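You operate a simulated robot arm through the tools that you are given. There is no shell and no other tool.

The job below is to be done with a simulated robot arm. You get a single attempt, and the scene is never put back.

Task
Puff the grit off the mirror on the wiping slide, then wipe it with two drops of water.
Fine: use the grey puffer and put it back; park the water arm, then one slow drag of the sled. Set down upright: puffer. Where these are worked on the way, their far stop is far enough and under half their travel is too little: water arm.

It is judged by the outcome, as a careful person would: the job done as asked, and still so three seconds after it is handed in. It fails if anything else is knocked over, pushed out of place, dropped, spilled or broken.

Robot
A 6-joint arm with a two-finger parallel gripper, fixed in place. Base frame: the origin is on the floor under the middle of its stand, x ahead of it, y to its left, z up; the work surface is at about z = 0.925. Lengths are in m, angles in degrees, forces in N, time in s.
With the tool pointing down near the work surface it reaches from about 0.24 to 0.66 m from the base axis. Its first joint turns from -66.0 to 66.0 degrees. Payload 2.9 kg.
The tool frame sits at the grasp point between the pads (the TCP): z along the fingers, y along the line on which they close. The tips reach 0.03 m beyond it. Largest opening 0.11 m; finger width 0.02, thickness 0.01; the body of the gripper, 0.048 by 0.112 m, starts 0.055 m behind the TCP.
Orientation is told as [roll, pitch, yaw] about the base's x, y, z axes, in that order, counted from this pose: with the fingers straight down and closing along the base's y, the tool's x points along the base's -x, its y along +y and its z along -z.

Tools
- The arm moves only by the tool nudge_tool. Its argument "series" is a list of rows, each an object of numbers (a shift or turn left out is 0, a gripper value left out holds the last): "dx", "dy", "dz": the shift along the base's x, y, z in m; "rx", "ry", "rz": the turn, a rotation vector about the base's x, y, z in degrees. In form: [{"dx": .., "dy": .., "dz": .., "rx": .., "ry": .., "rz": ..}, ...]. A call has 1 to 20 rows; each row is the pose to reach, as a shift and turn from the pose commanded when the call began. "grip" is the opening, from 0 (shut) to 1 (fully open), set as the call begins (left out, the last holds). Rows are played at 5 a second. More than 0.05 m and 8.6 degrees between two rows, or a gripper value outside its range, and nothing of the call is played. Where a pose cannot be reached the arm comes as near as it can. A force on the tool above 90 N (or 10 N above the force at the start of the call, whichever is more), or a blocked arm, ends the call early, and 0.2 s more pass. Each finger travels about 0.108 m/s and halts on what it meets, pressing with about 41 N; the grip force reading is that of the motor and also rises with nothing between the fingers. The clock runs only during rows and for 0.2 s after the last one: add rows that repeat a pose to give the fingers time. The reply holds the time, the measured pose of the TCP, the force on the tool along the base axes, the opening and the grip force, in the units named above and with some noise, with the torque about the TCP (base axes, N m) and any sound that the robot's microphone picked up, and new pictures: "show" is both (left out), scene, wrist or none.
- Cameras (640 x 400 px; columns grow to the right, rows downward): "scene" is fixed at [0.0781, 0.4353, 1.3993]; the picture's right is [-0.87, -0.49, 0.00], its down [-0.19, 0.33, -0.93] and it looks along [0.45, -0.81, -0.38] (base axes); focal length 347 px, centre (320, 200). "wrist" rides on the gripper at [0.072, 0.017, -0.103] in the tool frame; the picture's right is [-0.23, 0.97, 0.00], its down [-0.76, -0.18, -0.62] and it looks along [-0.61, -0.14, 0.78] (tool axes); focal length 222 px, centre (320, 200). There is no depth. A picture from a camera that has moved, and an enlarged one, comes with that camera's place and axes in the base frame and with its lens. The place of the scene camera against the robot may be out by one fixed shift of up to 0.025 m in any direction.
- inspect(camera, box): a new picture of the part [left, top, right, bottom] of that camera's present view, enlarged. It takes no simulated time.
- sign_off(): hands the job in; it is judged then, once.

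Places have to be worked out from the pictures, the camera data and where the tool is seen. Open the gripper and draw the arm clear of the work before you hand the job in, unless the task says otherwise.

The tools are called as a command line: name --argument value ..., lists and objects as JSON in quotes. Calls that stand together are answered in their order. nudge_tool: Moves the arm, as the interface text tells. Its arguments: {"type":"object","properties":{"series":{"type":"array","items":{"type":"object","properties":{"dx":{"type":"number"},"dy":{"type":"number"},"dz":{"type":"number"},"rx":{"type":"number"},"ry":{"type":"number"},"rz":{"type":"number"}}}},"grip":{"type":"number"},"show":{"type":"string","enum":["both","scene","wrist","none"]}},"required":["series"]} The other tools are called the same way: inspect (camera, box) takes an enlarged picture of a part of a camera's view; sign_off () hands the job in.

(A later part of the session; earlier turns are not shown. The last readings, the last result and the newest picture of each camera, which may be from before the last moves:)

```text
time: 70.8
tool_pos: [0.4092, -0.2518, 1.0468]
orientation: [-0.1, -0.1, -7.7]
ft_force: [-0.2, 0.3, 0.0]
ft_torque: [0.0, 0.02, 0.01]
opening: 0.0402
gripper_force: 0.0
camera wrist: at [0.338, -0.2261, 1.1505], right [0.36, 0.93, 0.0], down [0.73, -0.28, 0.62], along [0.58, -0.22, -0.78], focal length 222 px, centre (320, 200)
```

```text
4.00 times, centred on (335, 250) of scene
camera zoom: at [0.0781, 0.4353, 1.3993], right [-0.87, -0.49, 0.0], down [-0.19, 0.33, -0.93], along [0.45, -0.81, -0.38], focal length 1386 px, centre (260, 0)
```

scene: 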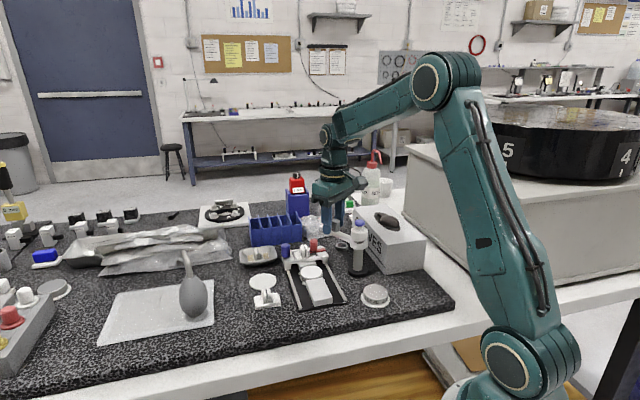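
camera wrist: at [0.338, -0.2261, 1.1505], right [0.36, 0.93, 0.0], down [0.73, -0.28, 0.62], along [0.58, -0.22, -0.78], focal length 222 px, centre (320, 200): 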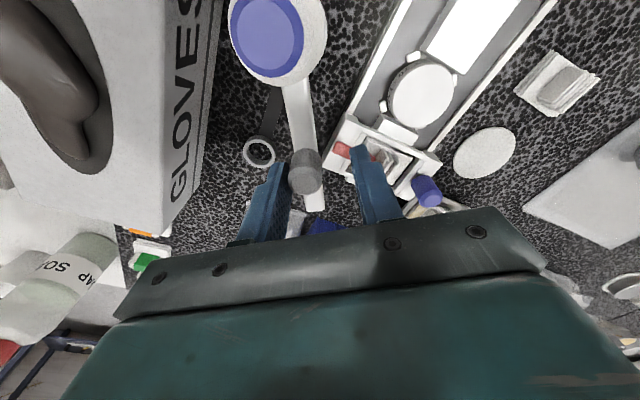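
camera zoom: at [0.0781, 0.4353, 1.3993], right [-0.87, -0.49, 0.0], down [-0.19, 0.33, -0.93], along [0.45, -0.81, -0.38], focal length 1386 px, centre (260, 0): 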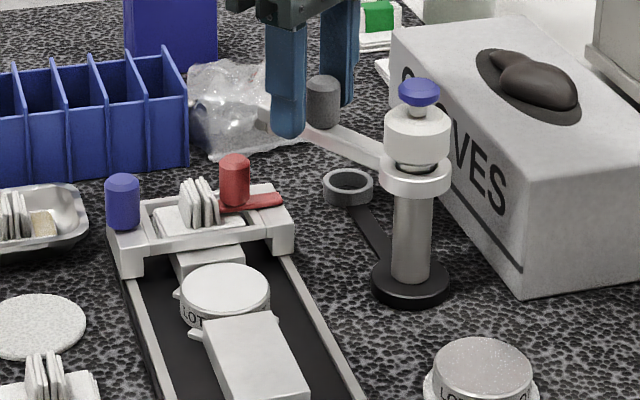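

The arm follows freely. I'll continue in smaller portions past the red knob, watching the forces.

nudge_tool --series '[{"dx": 0.0007, "dy": 0.0095, "rz": 7.5}, {"dx": 0.0002, "dy": 0.0189, "rz": 15}]' --show "wrist"

inspect --camera "wrist" --box '[230, 40, 420, 240]'

inspect --camera "scene" --box '[300, 210, 360, 270]'

```text
time: 71.4
tool_pos: [0.4087, -0.2344, 1.0469]
orientation: [0.1, 0.0, 7.2]
ft_force: [-0.1, -0.1, -0.2]
ft_torque: [0.01, -0.02, -0.02]
opening: 0.0403
gripper_force: 0.1
camera wrist: at [0.3334, -0.2257, 1.1506], right [0.1, 0.99, 0.0], down [0.78, -0.08, 0.62], along [0.62, -0.06, -0.78], focal length 222 px, centre (320, 200)
```

wrist: 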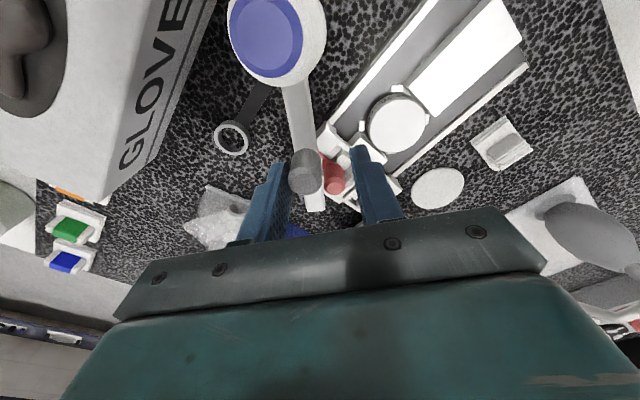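

```text
2.00 times, centred on (325, 140) of wrist
camera zoom: at [0.3334, -0.2257, 1.1506], right [0.1, 0.99, 0.0], down [0.78, -0.08, 0.62], along [0.62, -0.06, -0.78], focal length 444 px, centre (310, 320)
```

zoom: 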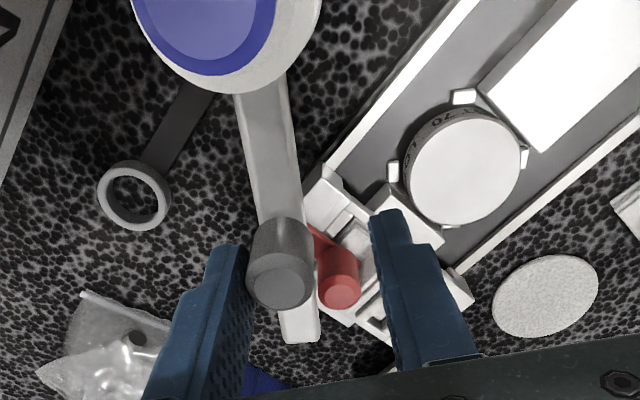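

```text
6.67 times, centred on (330, 240) of scene
camera zoom: at [0.0781, 0.4353, 1.3993], right [-0.87, -0.49, 0.0], down [-0.19, 0.33, -0.93], along [0.45, -0.81, -0.38], focal length 2311 px, centre (253, -67)
```

zoom: 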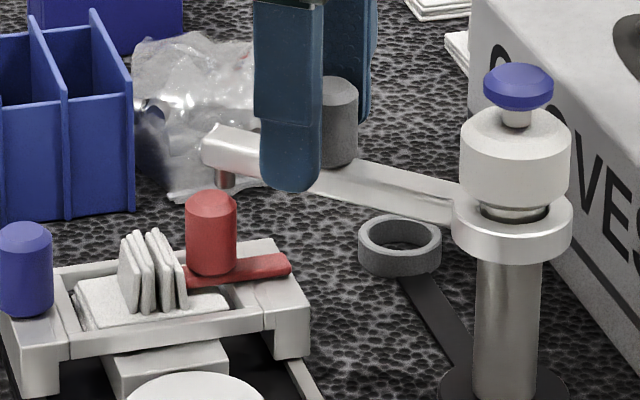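

No resistance so far. The dispensing stub under the arm's tip is now visible, and it looks close in height to the red knob on the bridge, so I'll zoom in before going further.

inspect --camera "scene" --box '[308, 218, 338, 248]'

inspect --camera "wrist" --box '[290, 130, 370, 220]'

```text
13.33 times, centred on (323, 233) of scene
camera zoom: at [0.0781, 0.4353, 1.3993], right [-0.87, -0.49, 0.0], down [-0.19, 0.33, -0.93], along [0.45, -0.81, -0.38], focal length 4621 px, centre (280, -240)
```

zoom: 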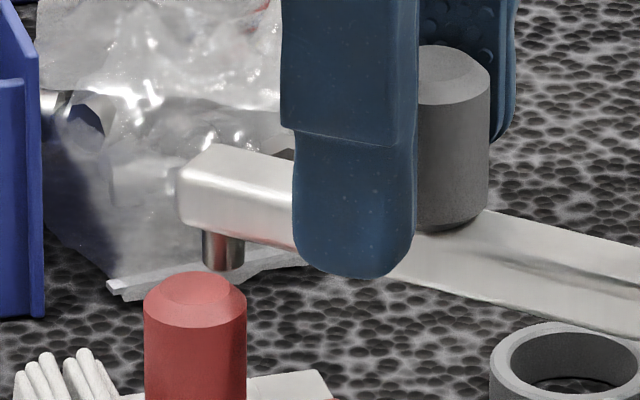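

```text
4.44 times, centred on (330, 175) of wrist
camera zoom: at [0.3334, -0.2257, 1.1506], right [0.1, 0.99, 0.0], down [0.78, -0.08, 0.62], along [0.62, -0.06, -0.78], focal length 987 px, centre (276, 311)
```

zoom: 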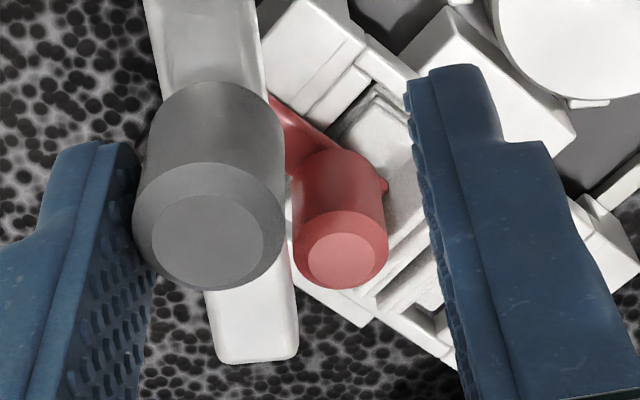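

The stub's path appears to pass right over, or into, the red knob's top edge. I'll creep forward in about 1.5° increments and check both the force and the red knob for any disturbance.

nudge_tool --series '[{"dx": -0.0003, "dy": 0.0019, "rz": 1.5}, {"dx": -0.0006, "dy": 0.0038, "rz": 3.0}]' --show "none"

inspect --camera "scene" --box '[308, 218, 338, 248]'

```text
time: 72.0
tool_pos: [0.4079, -0.2311, 1.0476]
orientation: [0.0, 0.1, 10.1]
ft_force: [0.4, -1.2, 0.6]
ft_torque: [0.03, -0.03, -0.02]
opening: 0.0401
gripper_force: 0.2
```

```text
13.33 times, centred on (323, 233) of scene
camera zoom: at [0.0781, 0.4353, 1.3993], right [-0.87, -0.49, 0.0], down [-0.19, 0.33, -0.93], along [0.45, -0.81, -0.38], focal length 4621 px, centre (280, -240)
```

zoom: 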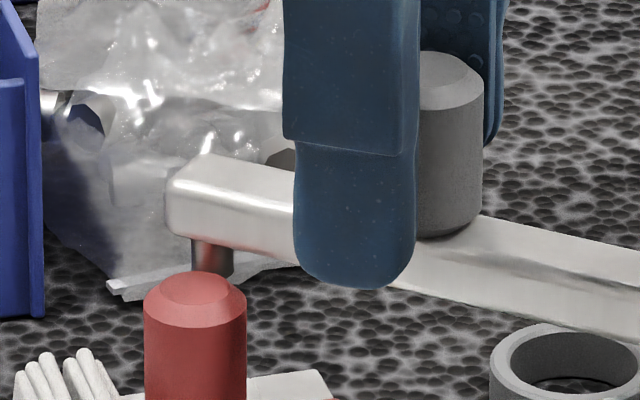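

nudge_tool --series '[{"dx": -0.0004, "dy": 0.0019, "rz": 1.5}]' --show "none"

inspect --camera "scene" --box '[308, 218, 338, 248]'

inspect --camera "wrist" --box '[290, 130, 370, 220]'

```text
time: 72.4
tool_pos: [0.4075, -0.2279, 1.047]
orientation: [0.1, 0.0, 11.5]
ft_force: [0.1, -0.4, 0.2]
ft_torque: [0.04, 0.01, -0.02]
opening: 0.0402
gripper_force: 0.2
```

```text
13.33 times, centred on (323, 233) of scene
camera zoom: at [0.0781, 0.4353, 1.3993], right [-0.87, -0.49, 0.0], down [-0.19, 0.33, -0.93], along [0.45, -0.81, -0.38], focal length 4621 px, centre (280, -240)
```

zoom: 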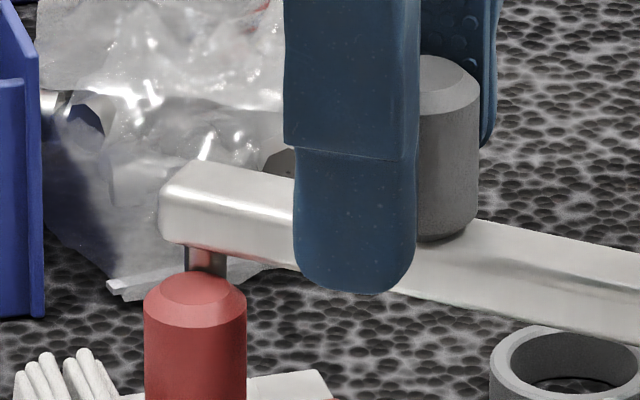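

```text
4.44 times, centred on (330, 175) of wrist
camera zoom: at [0.332, -0.2262, 1.1506], right [0.03, 1.0, 0.0], down [0.78, -0.02, 0.62], along [0.62, -0.02, -0.78], focal length 987 px, centre (276, 311)
```

zoom: 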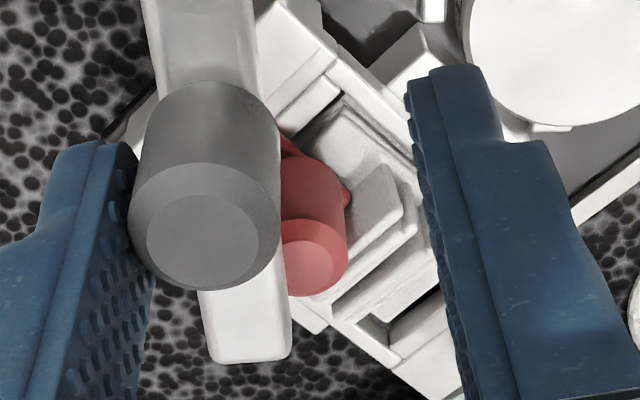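

nudge_tool --series '[{"dx": -0.0004, "dy": 0.0019, "rz": 1.5}]' --show "none"

inspect --camera "scene" --box '[308, 218, 338, 248]'

```text
time: 72.8
tool_pos: [0.407, -0.2255, 1.0469]
orientation: [0.1, -0.1, 13.0]
ft_force: [-0.1, 0.0, -1.1]
ft_torque: [0.02, -0.03, 0.01]
opening: 0.0402
gripper_force: 0.8
```

```text
13.33 times, centred on (323, 233) of scene
camera zoom: at [0.0781, 0.4353, 1.3993], right [-0.87, -0.49, 0.0], down [-0.19, 0.33, -0.93], along [0.45, -0.81, -0.38], focal length 4621 px, centre (280, -240)
```

zoom: 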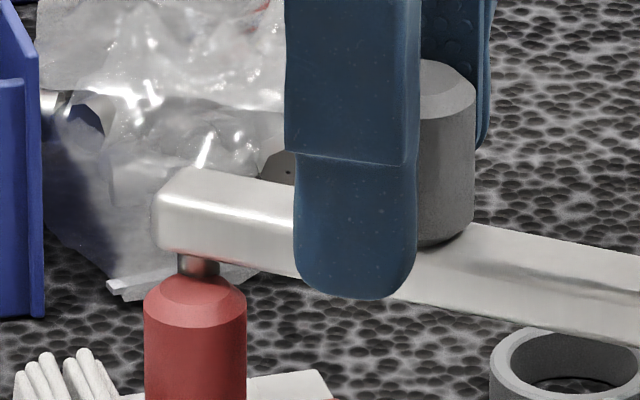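

inspect --camera "scene" --box '[315, 232, 327, 242]'

inspect --camera "wrist" --box '[310, 150, 350, 200]'

```text
16.00 times, centred on (321, 237) of scene
camera zoom: at [0.0781, 0.4353, 1.3993], right [-0.87, -0.49, 0.0], down [-0.19, 0.33, -0.93], along [0.45, -0.81, -0.38], focal length 5546 px, centre (304, -392)
```

zoom: 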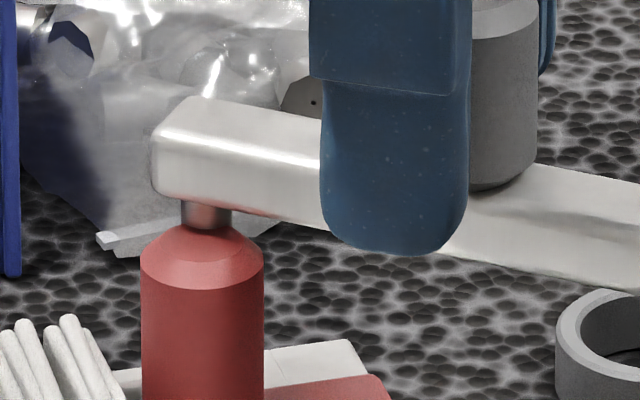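

```text
8.00 times, centred on (330, 175) of wrist
camera zoom: at [0.3316, -0.2263, 1.1505], right [0.0, 1.0, 0.0], down [0.78, 0.0, 0.62], along [0.62, 0.0, -0.78], focal length 1777 px, centre (240, 400)
```

zoom: 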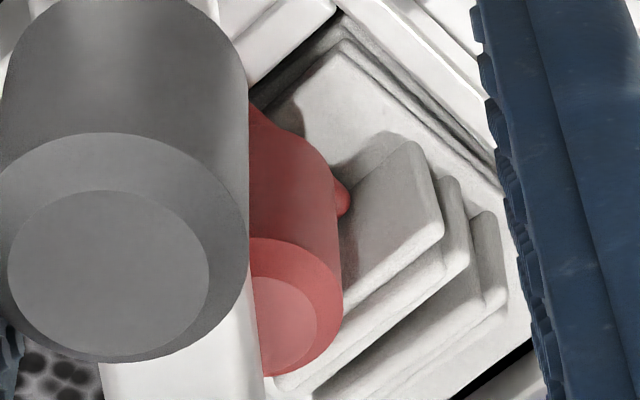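

The stub's rounded bottom is visible in front of the red top face, so it's passing just above. The red knob hasn't moved and the force is nil, so I'll continue carefully.

nudge_tool --series '[{"dx": -0.0005, "dy": 0.0019, "rz": 1.5}, {"dx": -0.001, "dy": 0.0037, "rz": 3.0}]' --show "none"

inspect --camera "scene" --box '[312, 230, 330, 248]'

```text
time: 73.4
tool_pos: [0.4055, -0.2228, 1.0481]
orientation: [0.0, 0.0, 16.1]
ft_force: [-0.6, 0.3, -0.4]
ft_torque: [-0.01, 0.03, 0.01]
opening: 0.0403
gripper_force: 0.1
```

```text
16.00 times, centred on (321, 239) of scene
camera zoom: at [0.0781, 0.4353, 1.3993], right [-0.87, -0.49, 0.0], down [-0.19, 0.33, -0.93], along [0.45, -0.81, -0.38], focal length 5546 px, centre (304, -424)
```

zoom: 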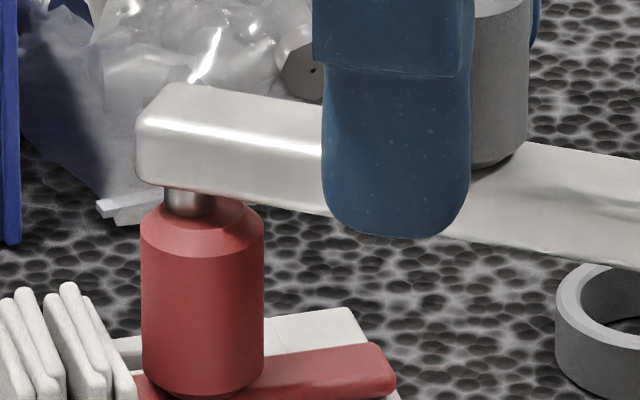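

It clears the red knob. I'll continue the swing toward the mirror.

nudge_tool --series '[{"dx": -0.0032, "dy": 0.0089, "rz": 7.5}, {"dx": -0.0076, "dy": 0.0173, "rz": 15}, {"dx": -0.013, "dy": 0.0251, "rz": 22.5}, {"dx": -0.0193, "dy": 0.0321, "rz": 30}]' --show "both"

inspect --camera "wrist" --box '[230, 40, 420, 240]'

inspect --camera "scene" --box '[280, 200, 390, 300]'

```text
time: 74.4
tool_pos: [0.3866, -0.1907, 1.0468]
orientation: [0.0, 0.0, 46.1]
ft_force: [-1.0, 1.0, 0.3]
ft_torque: [-0.02, 0.02, 0.02]
opening: 0.0401
gripper_force: 0.2
camera wrist: at [0.3232, -0.2308, 1.1505], right [-0.55, 0.84, 0.0], down [0.66, 0.43, 0.62], along [0.52, 0.34, -0.78], focal length 222 px, centre (320, 200)
```

scene: 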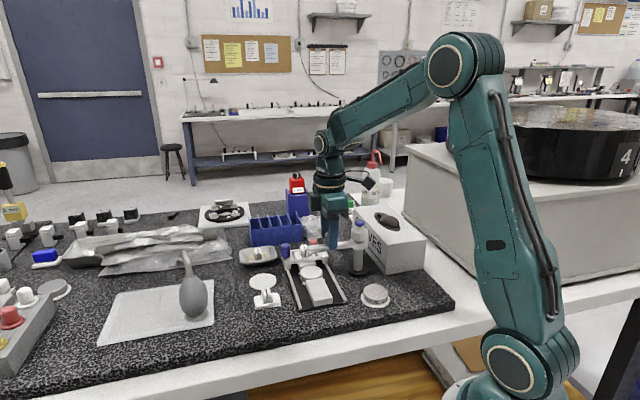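
wrist: 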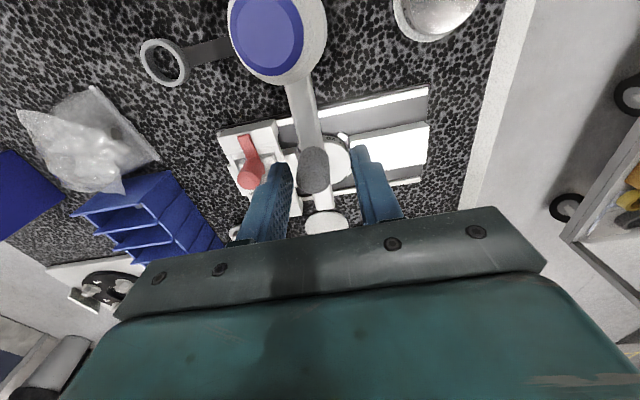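

```text
2.00 times, centred on (325, 140) of wrist
camera zoom: at [0.3232, -0.2308, 1.1505], right [-0.55, 0.84, 0.0], down [0.66, 0.43, 0.62], along [0.52, 0.34, -0.78], focal length 444 px, centre (310, 320)
```

zoom: 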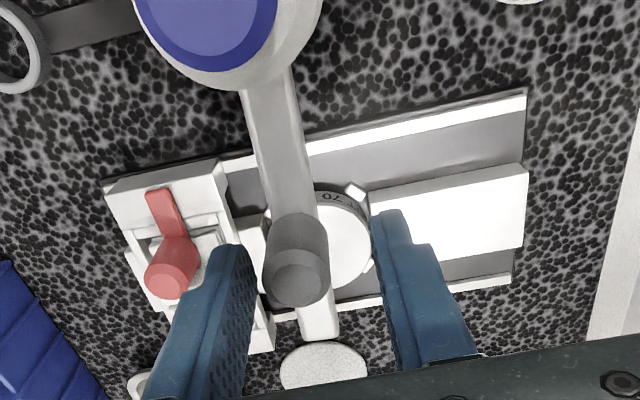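

```text
4.00 times, centred on (335, 250) of scene
camera zoom: at [0.0781, 0.4353, 1.3993], right [-0.87, -0.49, 0.0], down [-0.19, 0.33, -0.93], along [0.45, -0.81, -0.38], focal length 1386 px, centre (260, 0)
```

zoom: 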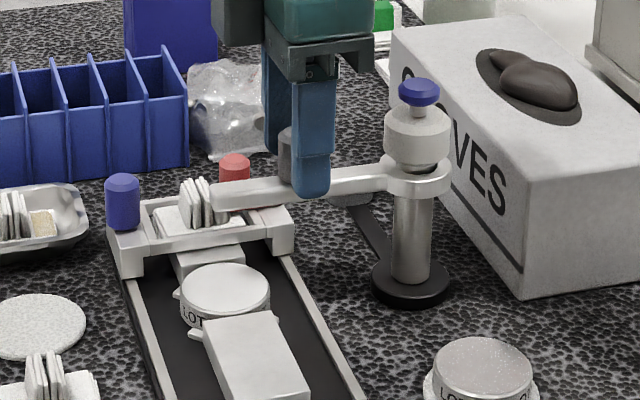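

The arm is at about 38° and free. I'll continue in small steps, watching for the far stop.

nudge_tool --series '[{"dx": -0.0038, "dy": 0.0034, "rz": 4}, {"dx": -0.0078, "dy": 0.0066, "rz": 8}]' --show "none"

inspect --camera "wrist" --box '[230, 40, 420, 240]'

inspect --camera "scene" --box '[290, 220, 370, 290]'

```text
time: 75.0
tool_pos: [0.378, -0.1864, 1.0472]
orientation: [-0.2, 0.1, 54.0]
ft_force: [3.1, -4.0, 0.9]
ft_torque: [-0.03, -0.02, -0.01]
opening: 0.0426
gripper_force: 2.6
```

```text
2.00 times, centred on (325, 140) of wrist
camera zoom: at [0.3217, -0.2334, 1.1504], right [-0.66, 0.76, 0.0], down [0.59, 0.51, 0.62], along [0.47, 0.41, -0.78], focal length 444 px, centre (310, 320)
```

zoom: 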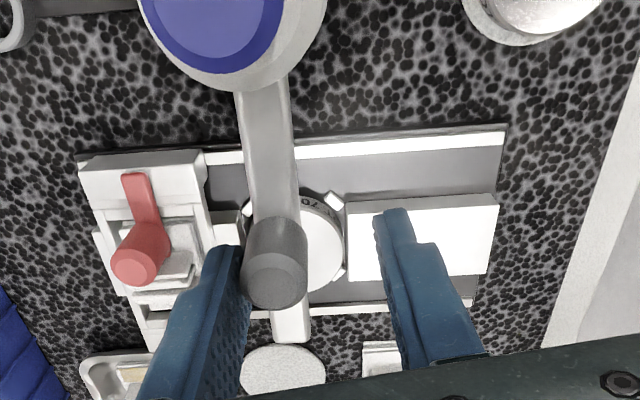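

```text
5.71 times, centred on (330, 255) of scene
camera zoom: at [0.0782, 0.4352, 1.3993], right [-0.87, -0.49, 0.0], down [-0.19, 0.33, -0.93], along [0.45, -0.81, -0.38], focal length 1981 px, centre (263, -114)
```

zoom: 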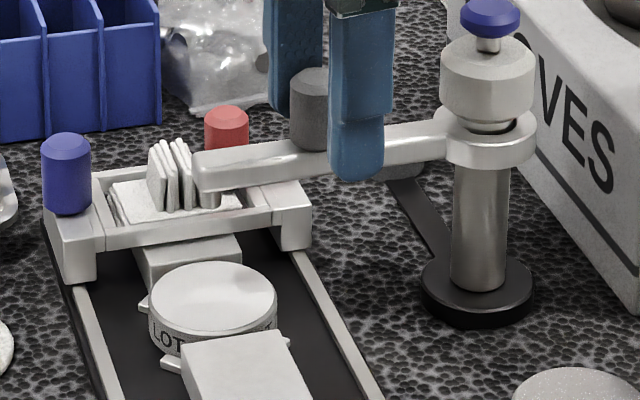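

The far stop is reached at about 45° (a 5 N reaction), with the stub over the mirror. I'll ease off, lift clear, close the fingers, and move above the blue push-cap.

nudge_tool --series '[{"dx": 0.0038, "dy": -0.0034, "rz": -4}, {"dx": 0.0058, "dy": -0.005, "rz": -6}, {"dx": 0.0058, "dy": -0.005, "dz": 0.03, "rz": -6}, {"dx": 0.0058, "dy": -0.005, "dz": 0.075, "rz": -6}]' --show "both"

inspect --camera "wrist" --box '[220, 20, 440, 240]'

```text
time: 76.0
tool_pos: [0.3839, -0.1882, 1.1234]
orientation: [-0.1, -0.1, 48.1]
ft_force: [-0.3, -0.2, -0.4]
ft_torque: [0.03, 0.0, 0.01]
opening: 0.0401
gripper_force: 0.0
camera wrist: at [0.3222, -0.2312, 1.226], right [-0.57, 0.82, 0.0], down [0.64, 0.45, 0.62], along [0.51, 0.36, -0.78], focal length 222 px, centre (320, 200)
```

scene: 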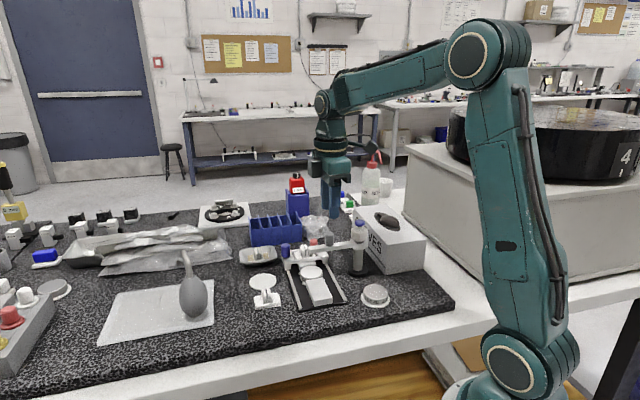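
wrist: 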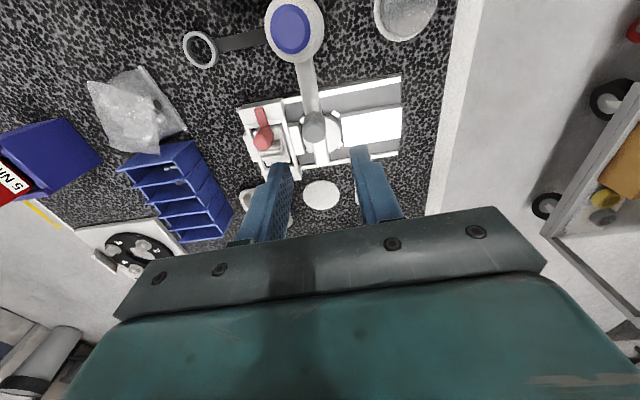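

```text
1.82 times, centred on (330, 130) of wrist
camera zoom: at [0.3222, -0.2312, 1.226], right [-0.57, 0.82, 0.0], down [0.64, 0.45, 0.62], along [0.51, 0.36, -0.78], focal length 404 px, centre (302, 327)
```

zoom: 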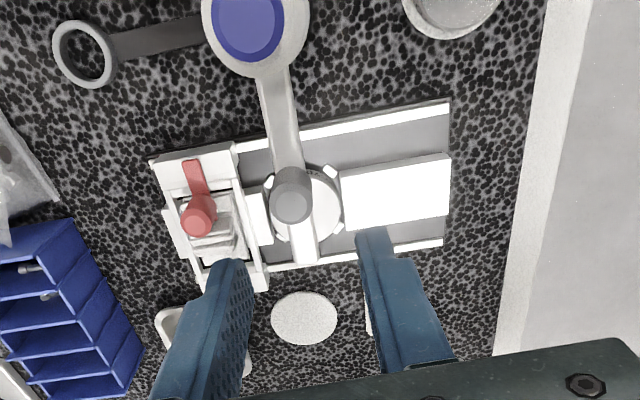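

The arm rests at the far stop over the mirror. I'll close the fingers and go above the blue cap at (0.3365, -0.2433).

nudge_tool --series '[{"dx": -0.016, "dy": -0.018, "dz": 0.0}, {"dx": -0.032, "dy": -0.036, "dz": 0.0}, {"dx": -0.0475, "dy": -0.0542, "dz": 0.0}, {"dx": -0.0475, "dy": -0.0542, "dz": -0.015}, {"dx": -0.0475, "dy": -0.0542, "dz": -0.025}]' --grip 0.0 --show "both"

inspect --camera "scene" --box '[310, 180, 400, 280]'

inspect --camera "wrist" --box '[240, 100, 400, 240]'

```text
time: 77.2
tool_pos: [0.3373, -0.2428, 1.0958]
orientation: [-0.2, 0.1, 48.0]
ft_force: [-0.8, 0.1, 0.3]
ft_torque: [0.02, 0.05, -0.01]
opening: 0.0
gripper_force: 38.3
camera wrist: at [0.2753, -0.2861, 1.2003], right [-0.57, 0.82, 0.0], down [0.64, 0.45, 0.62], along [0.51, 0.36, -0.78], focal length 222 px, centre (320, 200)
```

scene: 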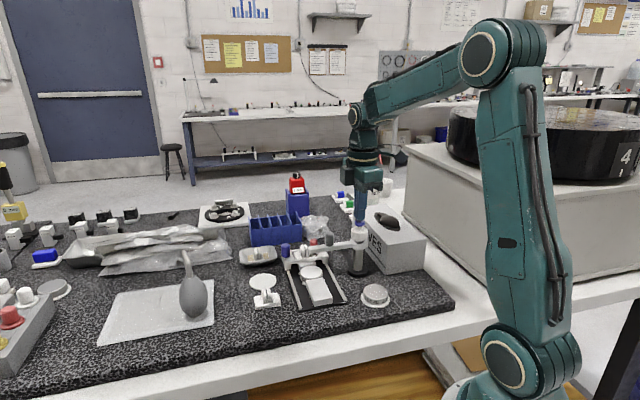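
wrist: 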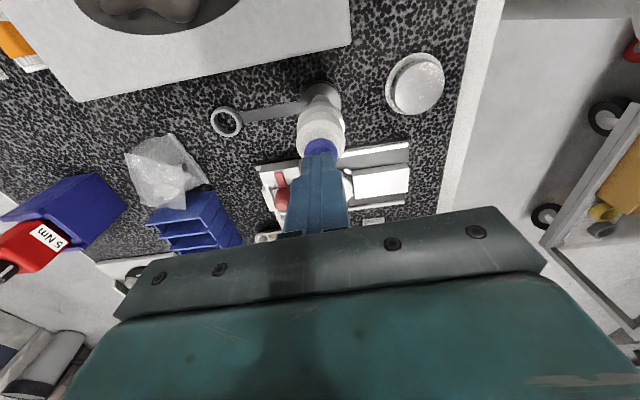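

```text
4.00 times, centred on (355, 230) of scene
camera zoom: at [0.0781, 0.4353, 1.3993], right [-0.87, -0.49, 0.0], down [-0.19, 0.33, -0.93], along [0.45, -0.81, -0.38], focal length 1386 px, centre (180, 80)
```

zoom: 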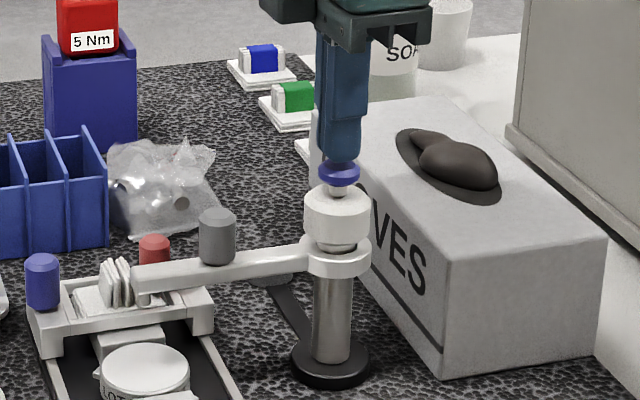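

```text
2.86 times, centred on (320, 170) of wrist
camera zoom: at [0.2753, -0.2861, 1.2003], right [-0.57, 0.82, 0.0], down [0.64, 0.45, 0.62], along [0.51, 0.36, -0.78], focal length 635 px, centre (320, 286)
```

zoom: 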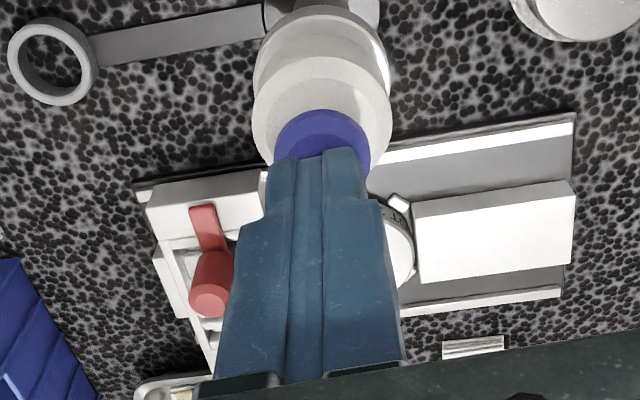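

The fingertips are just above the blue cap. I'll press down gently in small steps, watching the force and listening.

nudge_tool --series '[{"dz": -0.004}, {"dz": -0.008}]' --show "none"

nudge_tool --series '[{"dz": -0.002}]' --show "none"

```text
time: 77.8
tool_pos: [0.3368, -0.2421, 1.0892]
orientation: [0.0, 0.1, 47.9]
ft_force: [-1.0, -0.1, 2.5]
ft_torque: [0.0, 0.05, -0.01]
opening: 0.0
gripper_force: 38.1
```

```text
time: 78.2
tool_pos: [0.3374, -0.2453, 1.0871]
orientation: [-0.2, 0.0, 48.1]
ft_force: [-0.1, -2.6, 2.8]
ft_torque: [-0.01, -0.02, -0.01]
opening: 0.0
gripper_force: 37.7
heard: click
```

A click. I'll release fully and check the mirror for the drop before the second press.

nudge_tool --series '[{"dz": 0.006}, {"dz": 0.011}]' --show "none"

inspect --camera "scene" --box '[295, 240, 345, 290]'

inspect --camera "scene" --box '[340, 205, 375, 245]'

```text
time: 78.8
tool_pos: [0.3377, -0.2426, 1.0963]
orientation: [0.0, 0.0, 48.1]
ft_force: [-0.5, 0.3, -0.1]
ft_torque: [0.01, 0.05, -0.02]
opening: 0.0
gripper_force: 37.5
```

```text
8.00 times, centred on (320, 265) of scene
camera zoom: at [0.0781, 0.4353, 1.3993], right [-0.87, -0.49, 0.0], down [-0.19, 0.33, -0.93], along [0.45, -0.81, -0.38], focal length 2773 px, centre (320, -320)
```

zoom: 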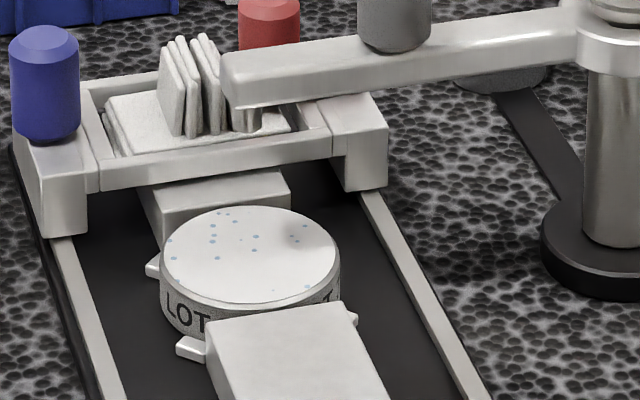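

```text
10.00 times, centred on (358, 225) of scene
camera zoom: at [0.0781, 0.4353, 1.3993], right [-0.87, -0.49, 0.0], down [-0.19, 0.33, -0.93], along [0.45, -0.81, -0.38], focal length 3466 px, centre (-55, -50)
```

zoom: 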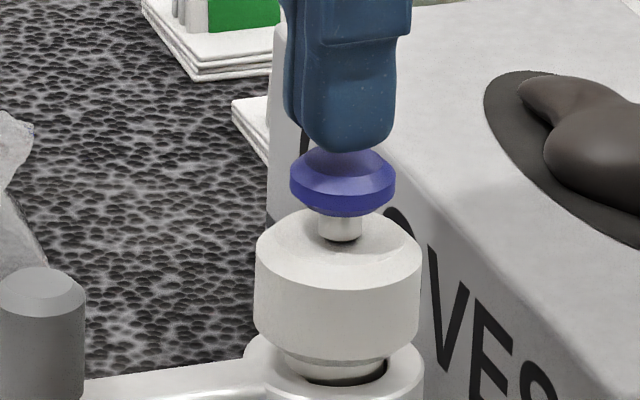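

Blue water specks have appeared on the mirror: one drop. Now the second and last press.

nudge_tool --series '[{"dz": -0.005}, {"dz": -0.009}, {"dz": -0.011}]' --show "none"

```text
time: 79.6
tool_pos: [0.3383, -0.2428, 1.0863]
orientation: [0.0, 0.0, 48.2]
ft_force: [0.8, 2.0, 2.8]
ft_torque: [0.02, -0.01, 0.0]
opening: 0.0
gripper_force: 37.9
heard: click
```

Second click heard. I'll release upward and check the mirror.

nudge_tool --series '[{"dz": 0.008}, {"dz": 0.02}, {"dz": 0.035}]' --show "both"

inspect --camera "scene" --box '[295, 240, 345, 290]'

```text
time: 80.4
tool_pos: [0.3358, -0.2436, 1.1212]
orientation: [0.1, 0.0, 48.1]
ft_force: [-0.3, -1.0, 0.2]
ft_torque: [0.02, 0.05, 0.03]
opening: 0.0
gripper_force: 37.8
camera wrist: at [0.2752, -0.2852, 1.2252], right [-0.57, 0.82, 0.0], down [0.64, 0.45, 0.62], along [0.51, 0.36, -0.78], focal length 222 px, centre (320, 200)
```

scene: 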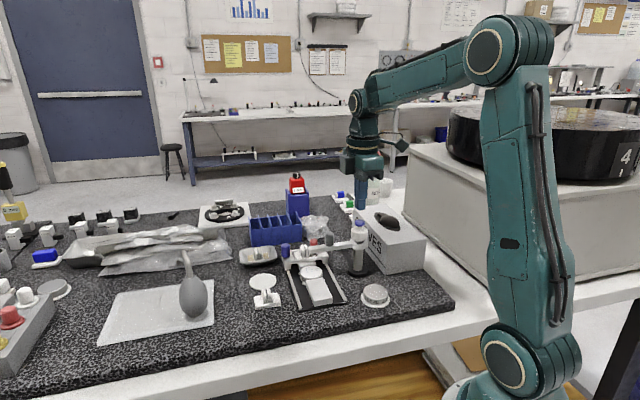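
wrist: 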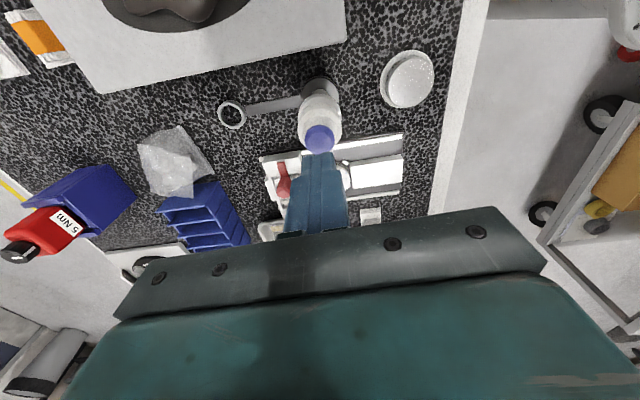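

```text
8.00 times, centred on (320, 265) of scene
camera zoom: at [0.0781, 0.4353, 1.3993], right [-0.87, -0.49, 0.0], down [-0.19, 0.33, -0.93], along [0.45, -0.81, -0.38], focal length 2773 px, centre (320, -320)
```

zoom: 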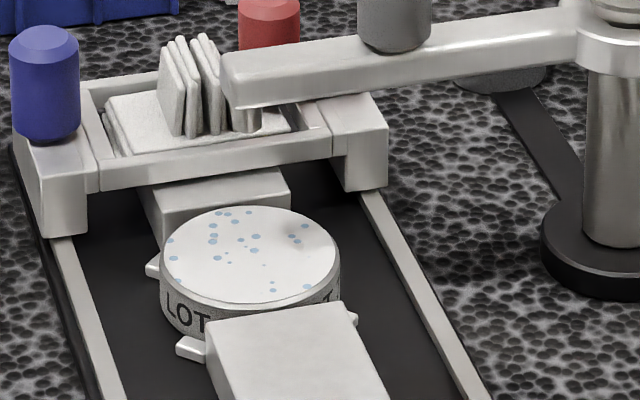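

Two drops are on the mirror. Now I'll park the arm: back over its knob with the fingers straddling, then descend.

nudge_tool --series '[{"dx": 0.017, "dy": 0.017, "rz": -1}, {"dx": 0.034, "dy": 0.034, "rz": -2}, {"dx": 0.0503, "dy": 0.0516, "rz": -3}, {"dx": 0.0503, "dy": 0.0516, "dz": -0.01, "rz": -3}]' --grip 0.365 --show "wrist"

inspect --camera "wrist" --box '[230, 40, 420, 240]'

```text
time: 81.4
tool_pos: [0.3869, -0.1919, 1.1107]
orientation: [0.0, 0.0, 45.0]
ft_force: [-0.1, -0.1, -0.1]
ft_torque: [0.05, -0.03, 0.05]
opening: 0.0399
gripper_force: 0.0
camera wrist: at [0.3242, -0.2305, 1.2153], right [-0.53, 0.85, 0.0], down [0.66, 0.41, 0.62], along [0.53, 0.33, -0.78], focal length 222 px, centre (320, 200)
```

wrist: 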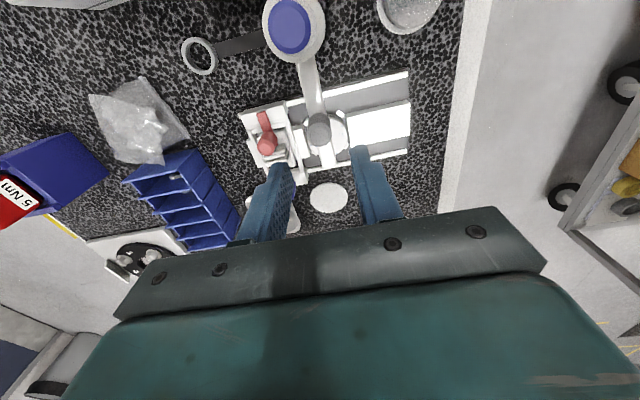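

```text
2.00 times, centred on (325, 140) of wrist
camera zoom: at [0.3242, -0.2305, 1.2153], right [-0.53, 0.85, 0.0], down [0.66, 0.41, 0.62], along [0.53, 0.33, -0.78], focal length 444 px, centre (310, 320)
```

zoom: 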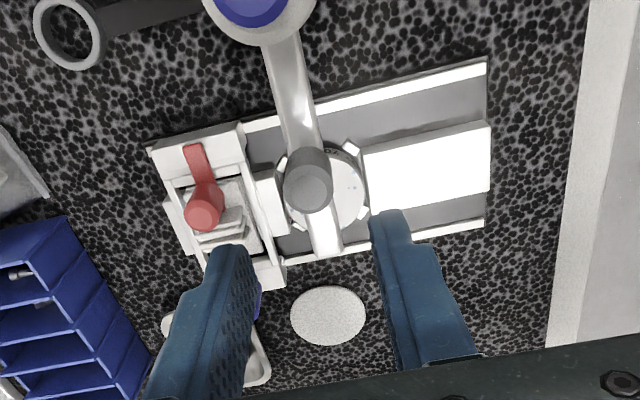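

Aligned over the knob. Descending, then sweeping the arm back toward its parked side.

nudge_tool --series '[{"dz": -0.02}, {"dz": -0.04}, {"dz": -0.056}, {"dz": -0.0655}, {"dz": -0.0655}]' --show "none"

nudge_tool --series '[{"dx": 0.0062, "dy": -0.0072, "rz": -7.5}, {"dx": 0.0115, "dy": -0.0151, "rz": -15}, {"dx": 0.0157, "dy": -0.0236, "rz": -22.5}, {"dx": 0.0187, "dy": -0.0325, "rz": -30}, {"dx": 0.0206, "dy": -0.0418, "rz": -37.5}, {"dx": 0.0212, "dy": -0.0513, "rz": -45}]' --show "wrist"

inspect --camera "scene" --box '[280, 200, 390, 300]'

```text
time: 82.6
tool_pos: [0.3874, -0.1924, 1.0461]
orientation: [-0.1, 0.0, 45.0]
ft_force: [-0.1, 0.1, 1.0]
ft_torque: [0.02, -0.03, -0.02]
opening: 0.0402
gripper_force: 0.2
```

```text
time: 84.0
tool_pos: [0.4086, -0.2437, 1.0456]
orientation: [0.1, 0.0, 0.0]
ft_force: [0.4, -0.2, -0.8]
ft_torque: [0.01, 0.04, 0.04]
opening: 0.0403
gripper_force: 0.1
camera wrist: at [0.3355, -0.2261, 1.1497], right [0.23, 0.97, 0.0], down [0.76, -0.18, 0.62], along [0.61, -0.14, -0.78], focal length 222 px, centre (320, 200)
```

wrist: 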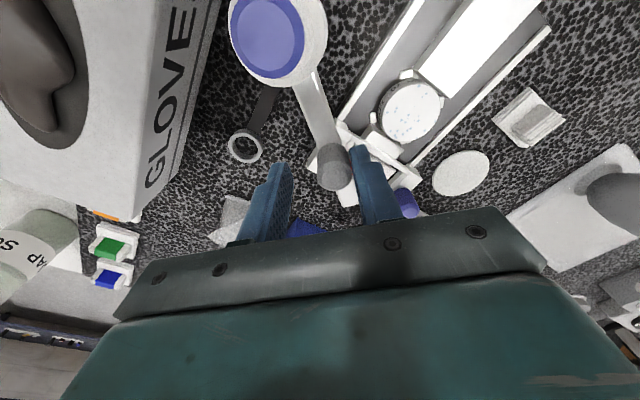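

```text
4.00 times, centred on (335, 250) of scene
camera zoom: at [0.0781, 0.4353, 1.3993], right [-0.87, -0.49, 0.0], down [-0.19, 0.33, -0.93], along [0.45, -0.81, -0.38], focal length 1386 px, centre (260, 0)
```

zoom: 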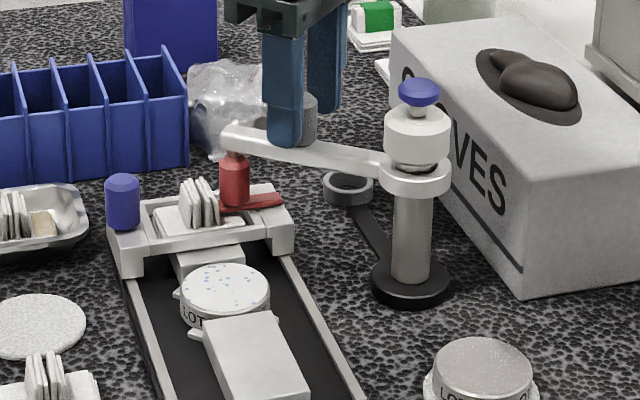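

It's following well and passing above the red knob. I'll continue to the parked end.

nudge_tool --series '[{"dx": -0.0006, "dy": -0.0095, "rz": -7.5}, {"dx": -0.0025, "dy": -0.0188, "rz": -15}, {"dx": -0.0055, "dy": -0.0277, "rz": -22.5}, {"dx": -0.0097, "dy": -0.0363, "rz": -30}, {"dx": -0.015, "dy": -0.0441, "rz": -37.5}, {"dx": -0.0212, "dy": -0.0513, "rz": -45}, {"dx": -0.0245, "dy": -0.0543, "rz": -48.5}]' --show "wrist"

inspect --camera "wrist" --box '[230, 40, 420, 240]'

```text
time: 85.6
tool_pos: [0.384, -0.2959, 1.0468]
orientation: [0.0, -0.1, -48.6]
ft_force: [1.1, 0.5, 0.3]
ft_torque: [0.0, 0.03, 0.01]
opening: 0.0399
gripper_force: 0.0
camera wrist: at [0.3478, -0.2313, 1.1496], right [0.88, 0.47, 0.0], down [0.37, -0.69, 0.62], along [0.29, -0.55, -0.78], focal length 222 px, centre (320, 200)
```

wrist: 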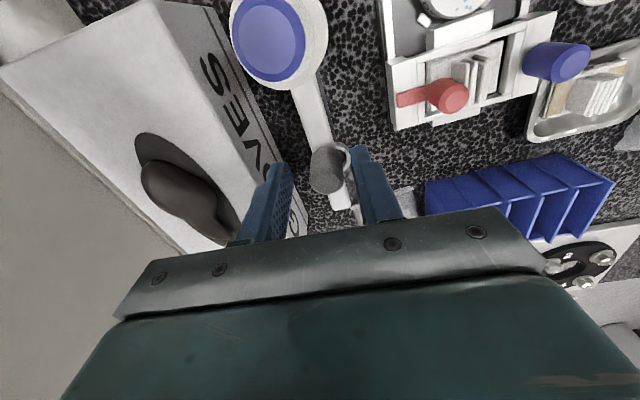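

```text
2.00 times, centred on (325, 140) of wrist
camera zoom: at [0.3478, -0.2313, 1.1496], right [0.88, 0.47, 0.0], down [0.37, -0.69, 0.62], along [0.29, -0.55, -0.78], focal length 444 px, centre (310, 320)
```

zoom: 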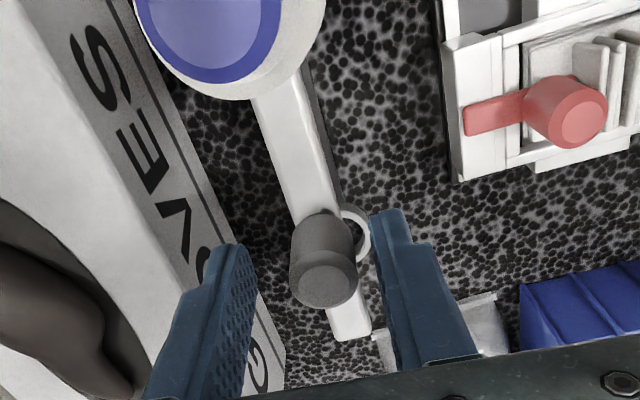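

nudge_tool --series '[{"dx": -0.0024, "dy": -0.002, "rz": -2.5}, {"dx": -0.0042, "dy": -0.0034, "rz": -4.3}]' --show "none"

nudge_tool --series '[{"dx": -0.001, "dy": -0.0008, "rz": -1.0}]' --show "wrist"

inspect --camera "wrist" --box '[230, 40, 420, 240]'

```text
time: 86.2
tool_pos: [0.3789, -0.3013, 1.0463]
orientation: [-0.1, 0.1, -52.8]
ft_force: [-0.4, 0.2, 0.4]
ft_torque: [0.0, -0.02, 0.01]
opening: 0.0402
gripper_force: 0.0
```

```text
time: 86.6
tool_pos: [0.3778, -0.3015, 1.0459]
orientation: [0.0, 0.0, -53.7]
ft_force: [1.5, 1.5, -0.6]
ft_torque: [0.04, -0.04, 0.03]
opening: 0.0409
gripper_force: 0.7
camera wrist: at [0.349, -0.2322, 1.1497], right [0.92, 0.39, 0.0], down [0.31, -0.72, 0.62], along [0.24, -0.57, -0.78], focal length 222 px, centre (320, 200)
```

wrist: 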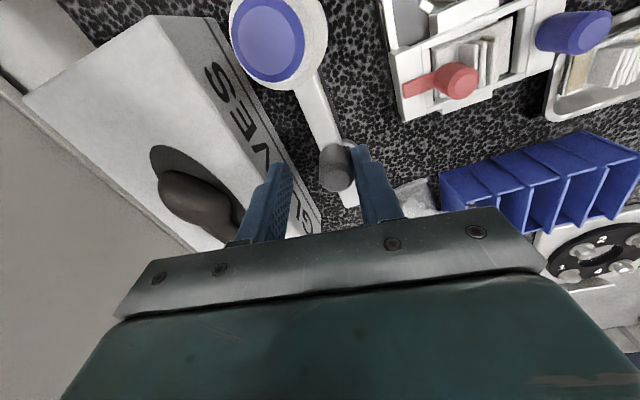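

```text
2.00 times, centred on (325, 140) of wrist
camera zoom: at [0.349, -0.2322, 1.1497], right [0.92, 0.39, 0.0], down [0.31, -0.72, 0.62], along [0.24, -0.57, -0.78], focal length 444 px, centre (310, 320)
```

zoom: 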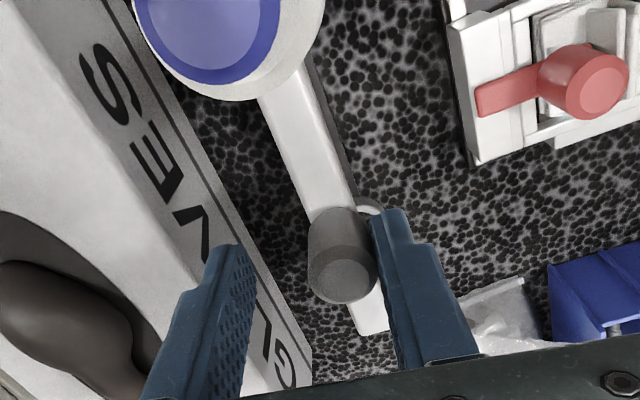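

nudge_tool --series '[{"dx": -0.001, "dy": -0.0008, "rz": -1.0}]' --show "none"

nudge_tool --series '[{"dx": 0.003, "dy": 0.0025, "rz": 3.0}, {"dx": 0.0055, "dy": 0.005, "rz": 6.5}, {"dx": 0.0055, "dy": 0.005, "dz": 0.03, "rz": 6.5}, {"dx": 0.0055, "dy": 0.005, "dz": 0.07, "rz": 6.5}]' --show "both"

inspect --camera "wrist" --box '[220, 20, 440, 240]'

inspect --camera "scene" --box '[280, 200, 390, 300]'

```text
time: 87.0
tool_pos: [0.3784, -0.3014, 1.0464]
orientation: [0.0, 0.0, -54.7]
ft_force: [2.4, 4.7, 0.3]
ft_torque: [0.07, -0.06, 0.01]
opening: 0.0429
gripper_force: 2.3
```

```text
time: 88.0
tool_pos: [0.3841, -0.2965, 1.1163]
orientation: [0.0, 0.0, -48.1]
ft_force: [-0.7, 0.0, -0.6]
ft_torque: [0.01, 0.01, -0.02]
opening: 0.0401
gripper_force: 0.1
camera wrist: at [0.3471, -0.231, 1.2204], right [0.88, 0.48, 0.0], down [0.37, -0.69, 0.62], along [0.3, -0.55, -0.78], focal length 222 px, centre (320, 200)
```

scene: 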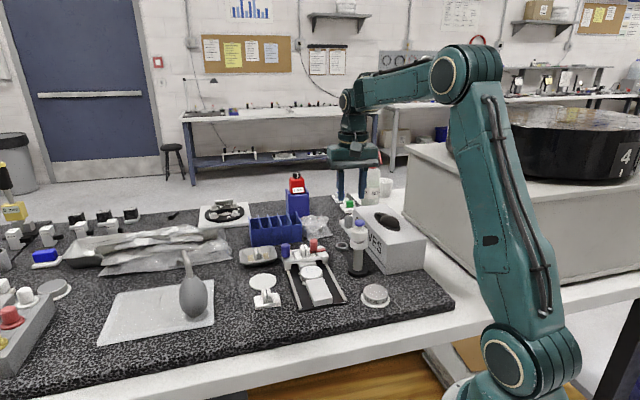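
wrist: 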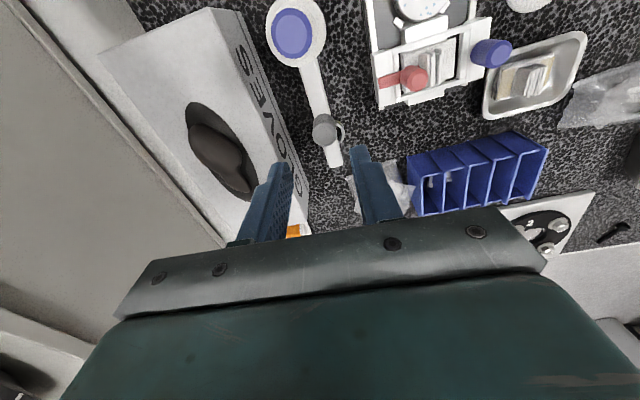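

```text
1.82 times, centred on (330, 130) of wrist
camera zoom: at [0.3471, -0.231, 1.2204], right [0.88, 0.48, 0.0], down [0.37, -0.69, 0.62], along [0.3, -0.55, -0.78], focal length 404 px, centre (302, 327)
```

zoom: 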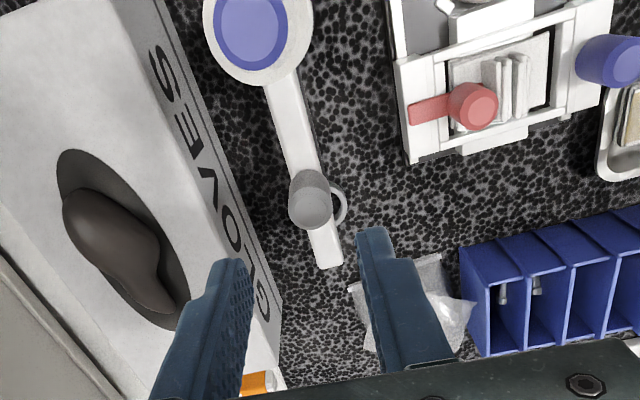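

```text
4.00 times, centred on (335, 250) of scene
camera zoom: at [0.0781, 0.4353, 1.3993], right [-0.87, -0.49, 0.0], down [-0.19, 0.33, -0.93], along [0.45, -0.81, -0.38], focal length 1386 px, centre (260, 0)
```

zoom: 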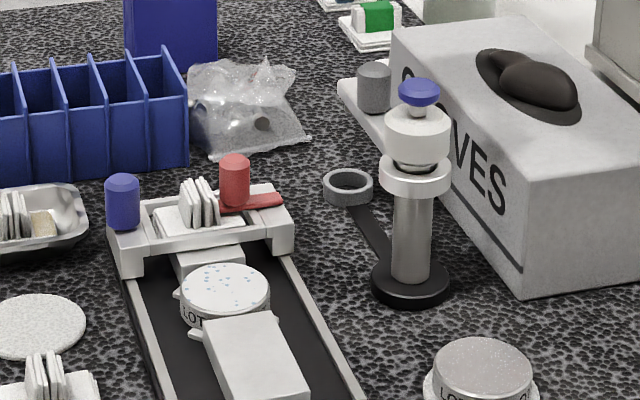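

The water arm is parked over its ring again. Looking at the slide again, the white bridge stands on the two rails and carries the tissue, so it must be the sled, dragged over the fixed mirror onto the long landing block. I'll take a close look at it from above.

nudge_tool --series '[{"dx": 0.002, "dy": 0.03, "rz": 1}, {"dx": 0.006, "dy": 0.07, "rz": 2}, {"dx": 0.012, "dy": 0.11, "dz": -0.005, "rz": 3}, {"dx": 0.016, "dy": 0.14, "dz": -0.01, "rz": 3}, {"dx": 0.016, "dy": 0.14, "dz": -0.01, "rz": 3}]' --grip 0.6 --show "both"

inspect --camera "wrist" --box '[240, 60, 420, 230]'

inspect --camera "scene" --box '[280, 235, 340, 285]'

```text
time: 89.2
tool_pos: [0.3997, -0.1567, 1.1058]
orientation: [0.1, 0.0, -45.3]
ft_force: [0.3, -0.1, -0.1]
ft_torque: [0.0, -0.02, 0.01]
opening: 0.0657
gripper_force: 0.0
camera wrist: at [0.3607, -0.0929, 1.2101], right [0.85, 0.52, 0.0], down [0.41, -0.67, 0.62], along [0.33, -0.53, -0.78], focal length 222 px, centre (320, 200)
```

scene: 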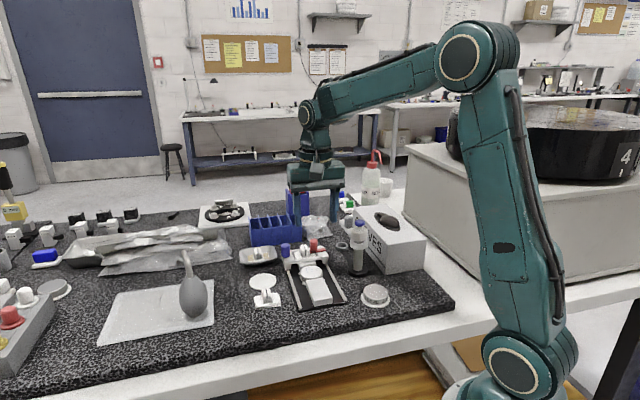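
wrist: 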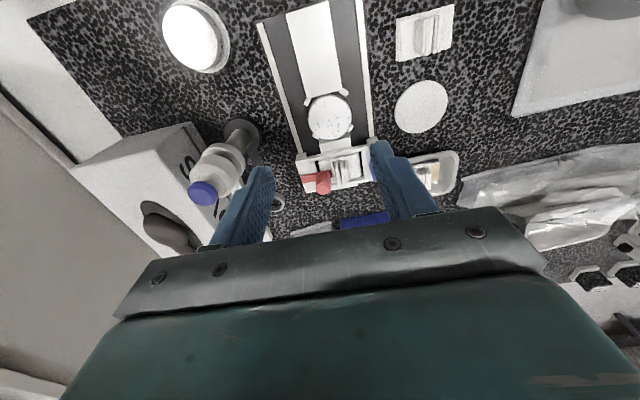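

```text
2.35 times, centred on (330, 145) of wrist
camera zoom: at [0.3607, -0.0929, 1.2101], right [0.85, 0.52, 0.0], down [0.41, -0.67, 0.62], along [0.33, -0.53, -0.78], focal length 523 px, centre (296, 329)
```

zoom: 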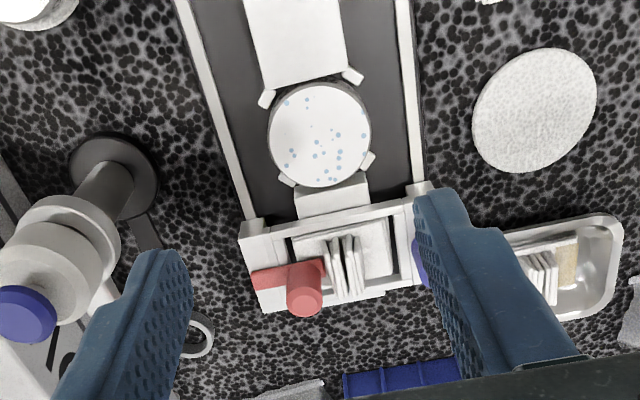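

```text
8.00 times, centred on (310, 260) of scene
camera zoom: at [0.0781, 0.4353, 1.3993], right [-0.87, -0.49, 0.0], down [-0.19, 0.33, -0.93], along [0.45, -0.81, -0.38], focal length 2773 px, centre (400, -280)
```

zoom: 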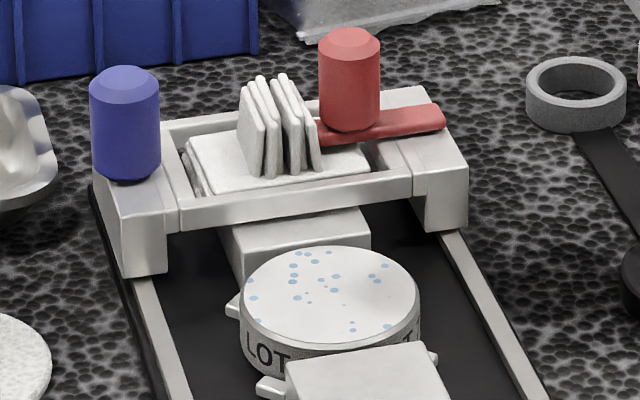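

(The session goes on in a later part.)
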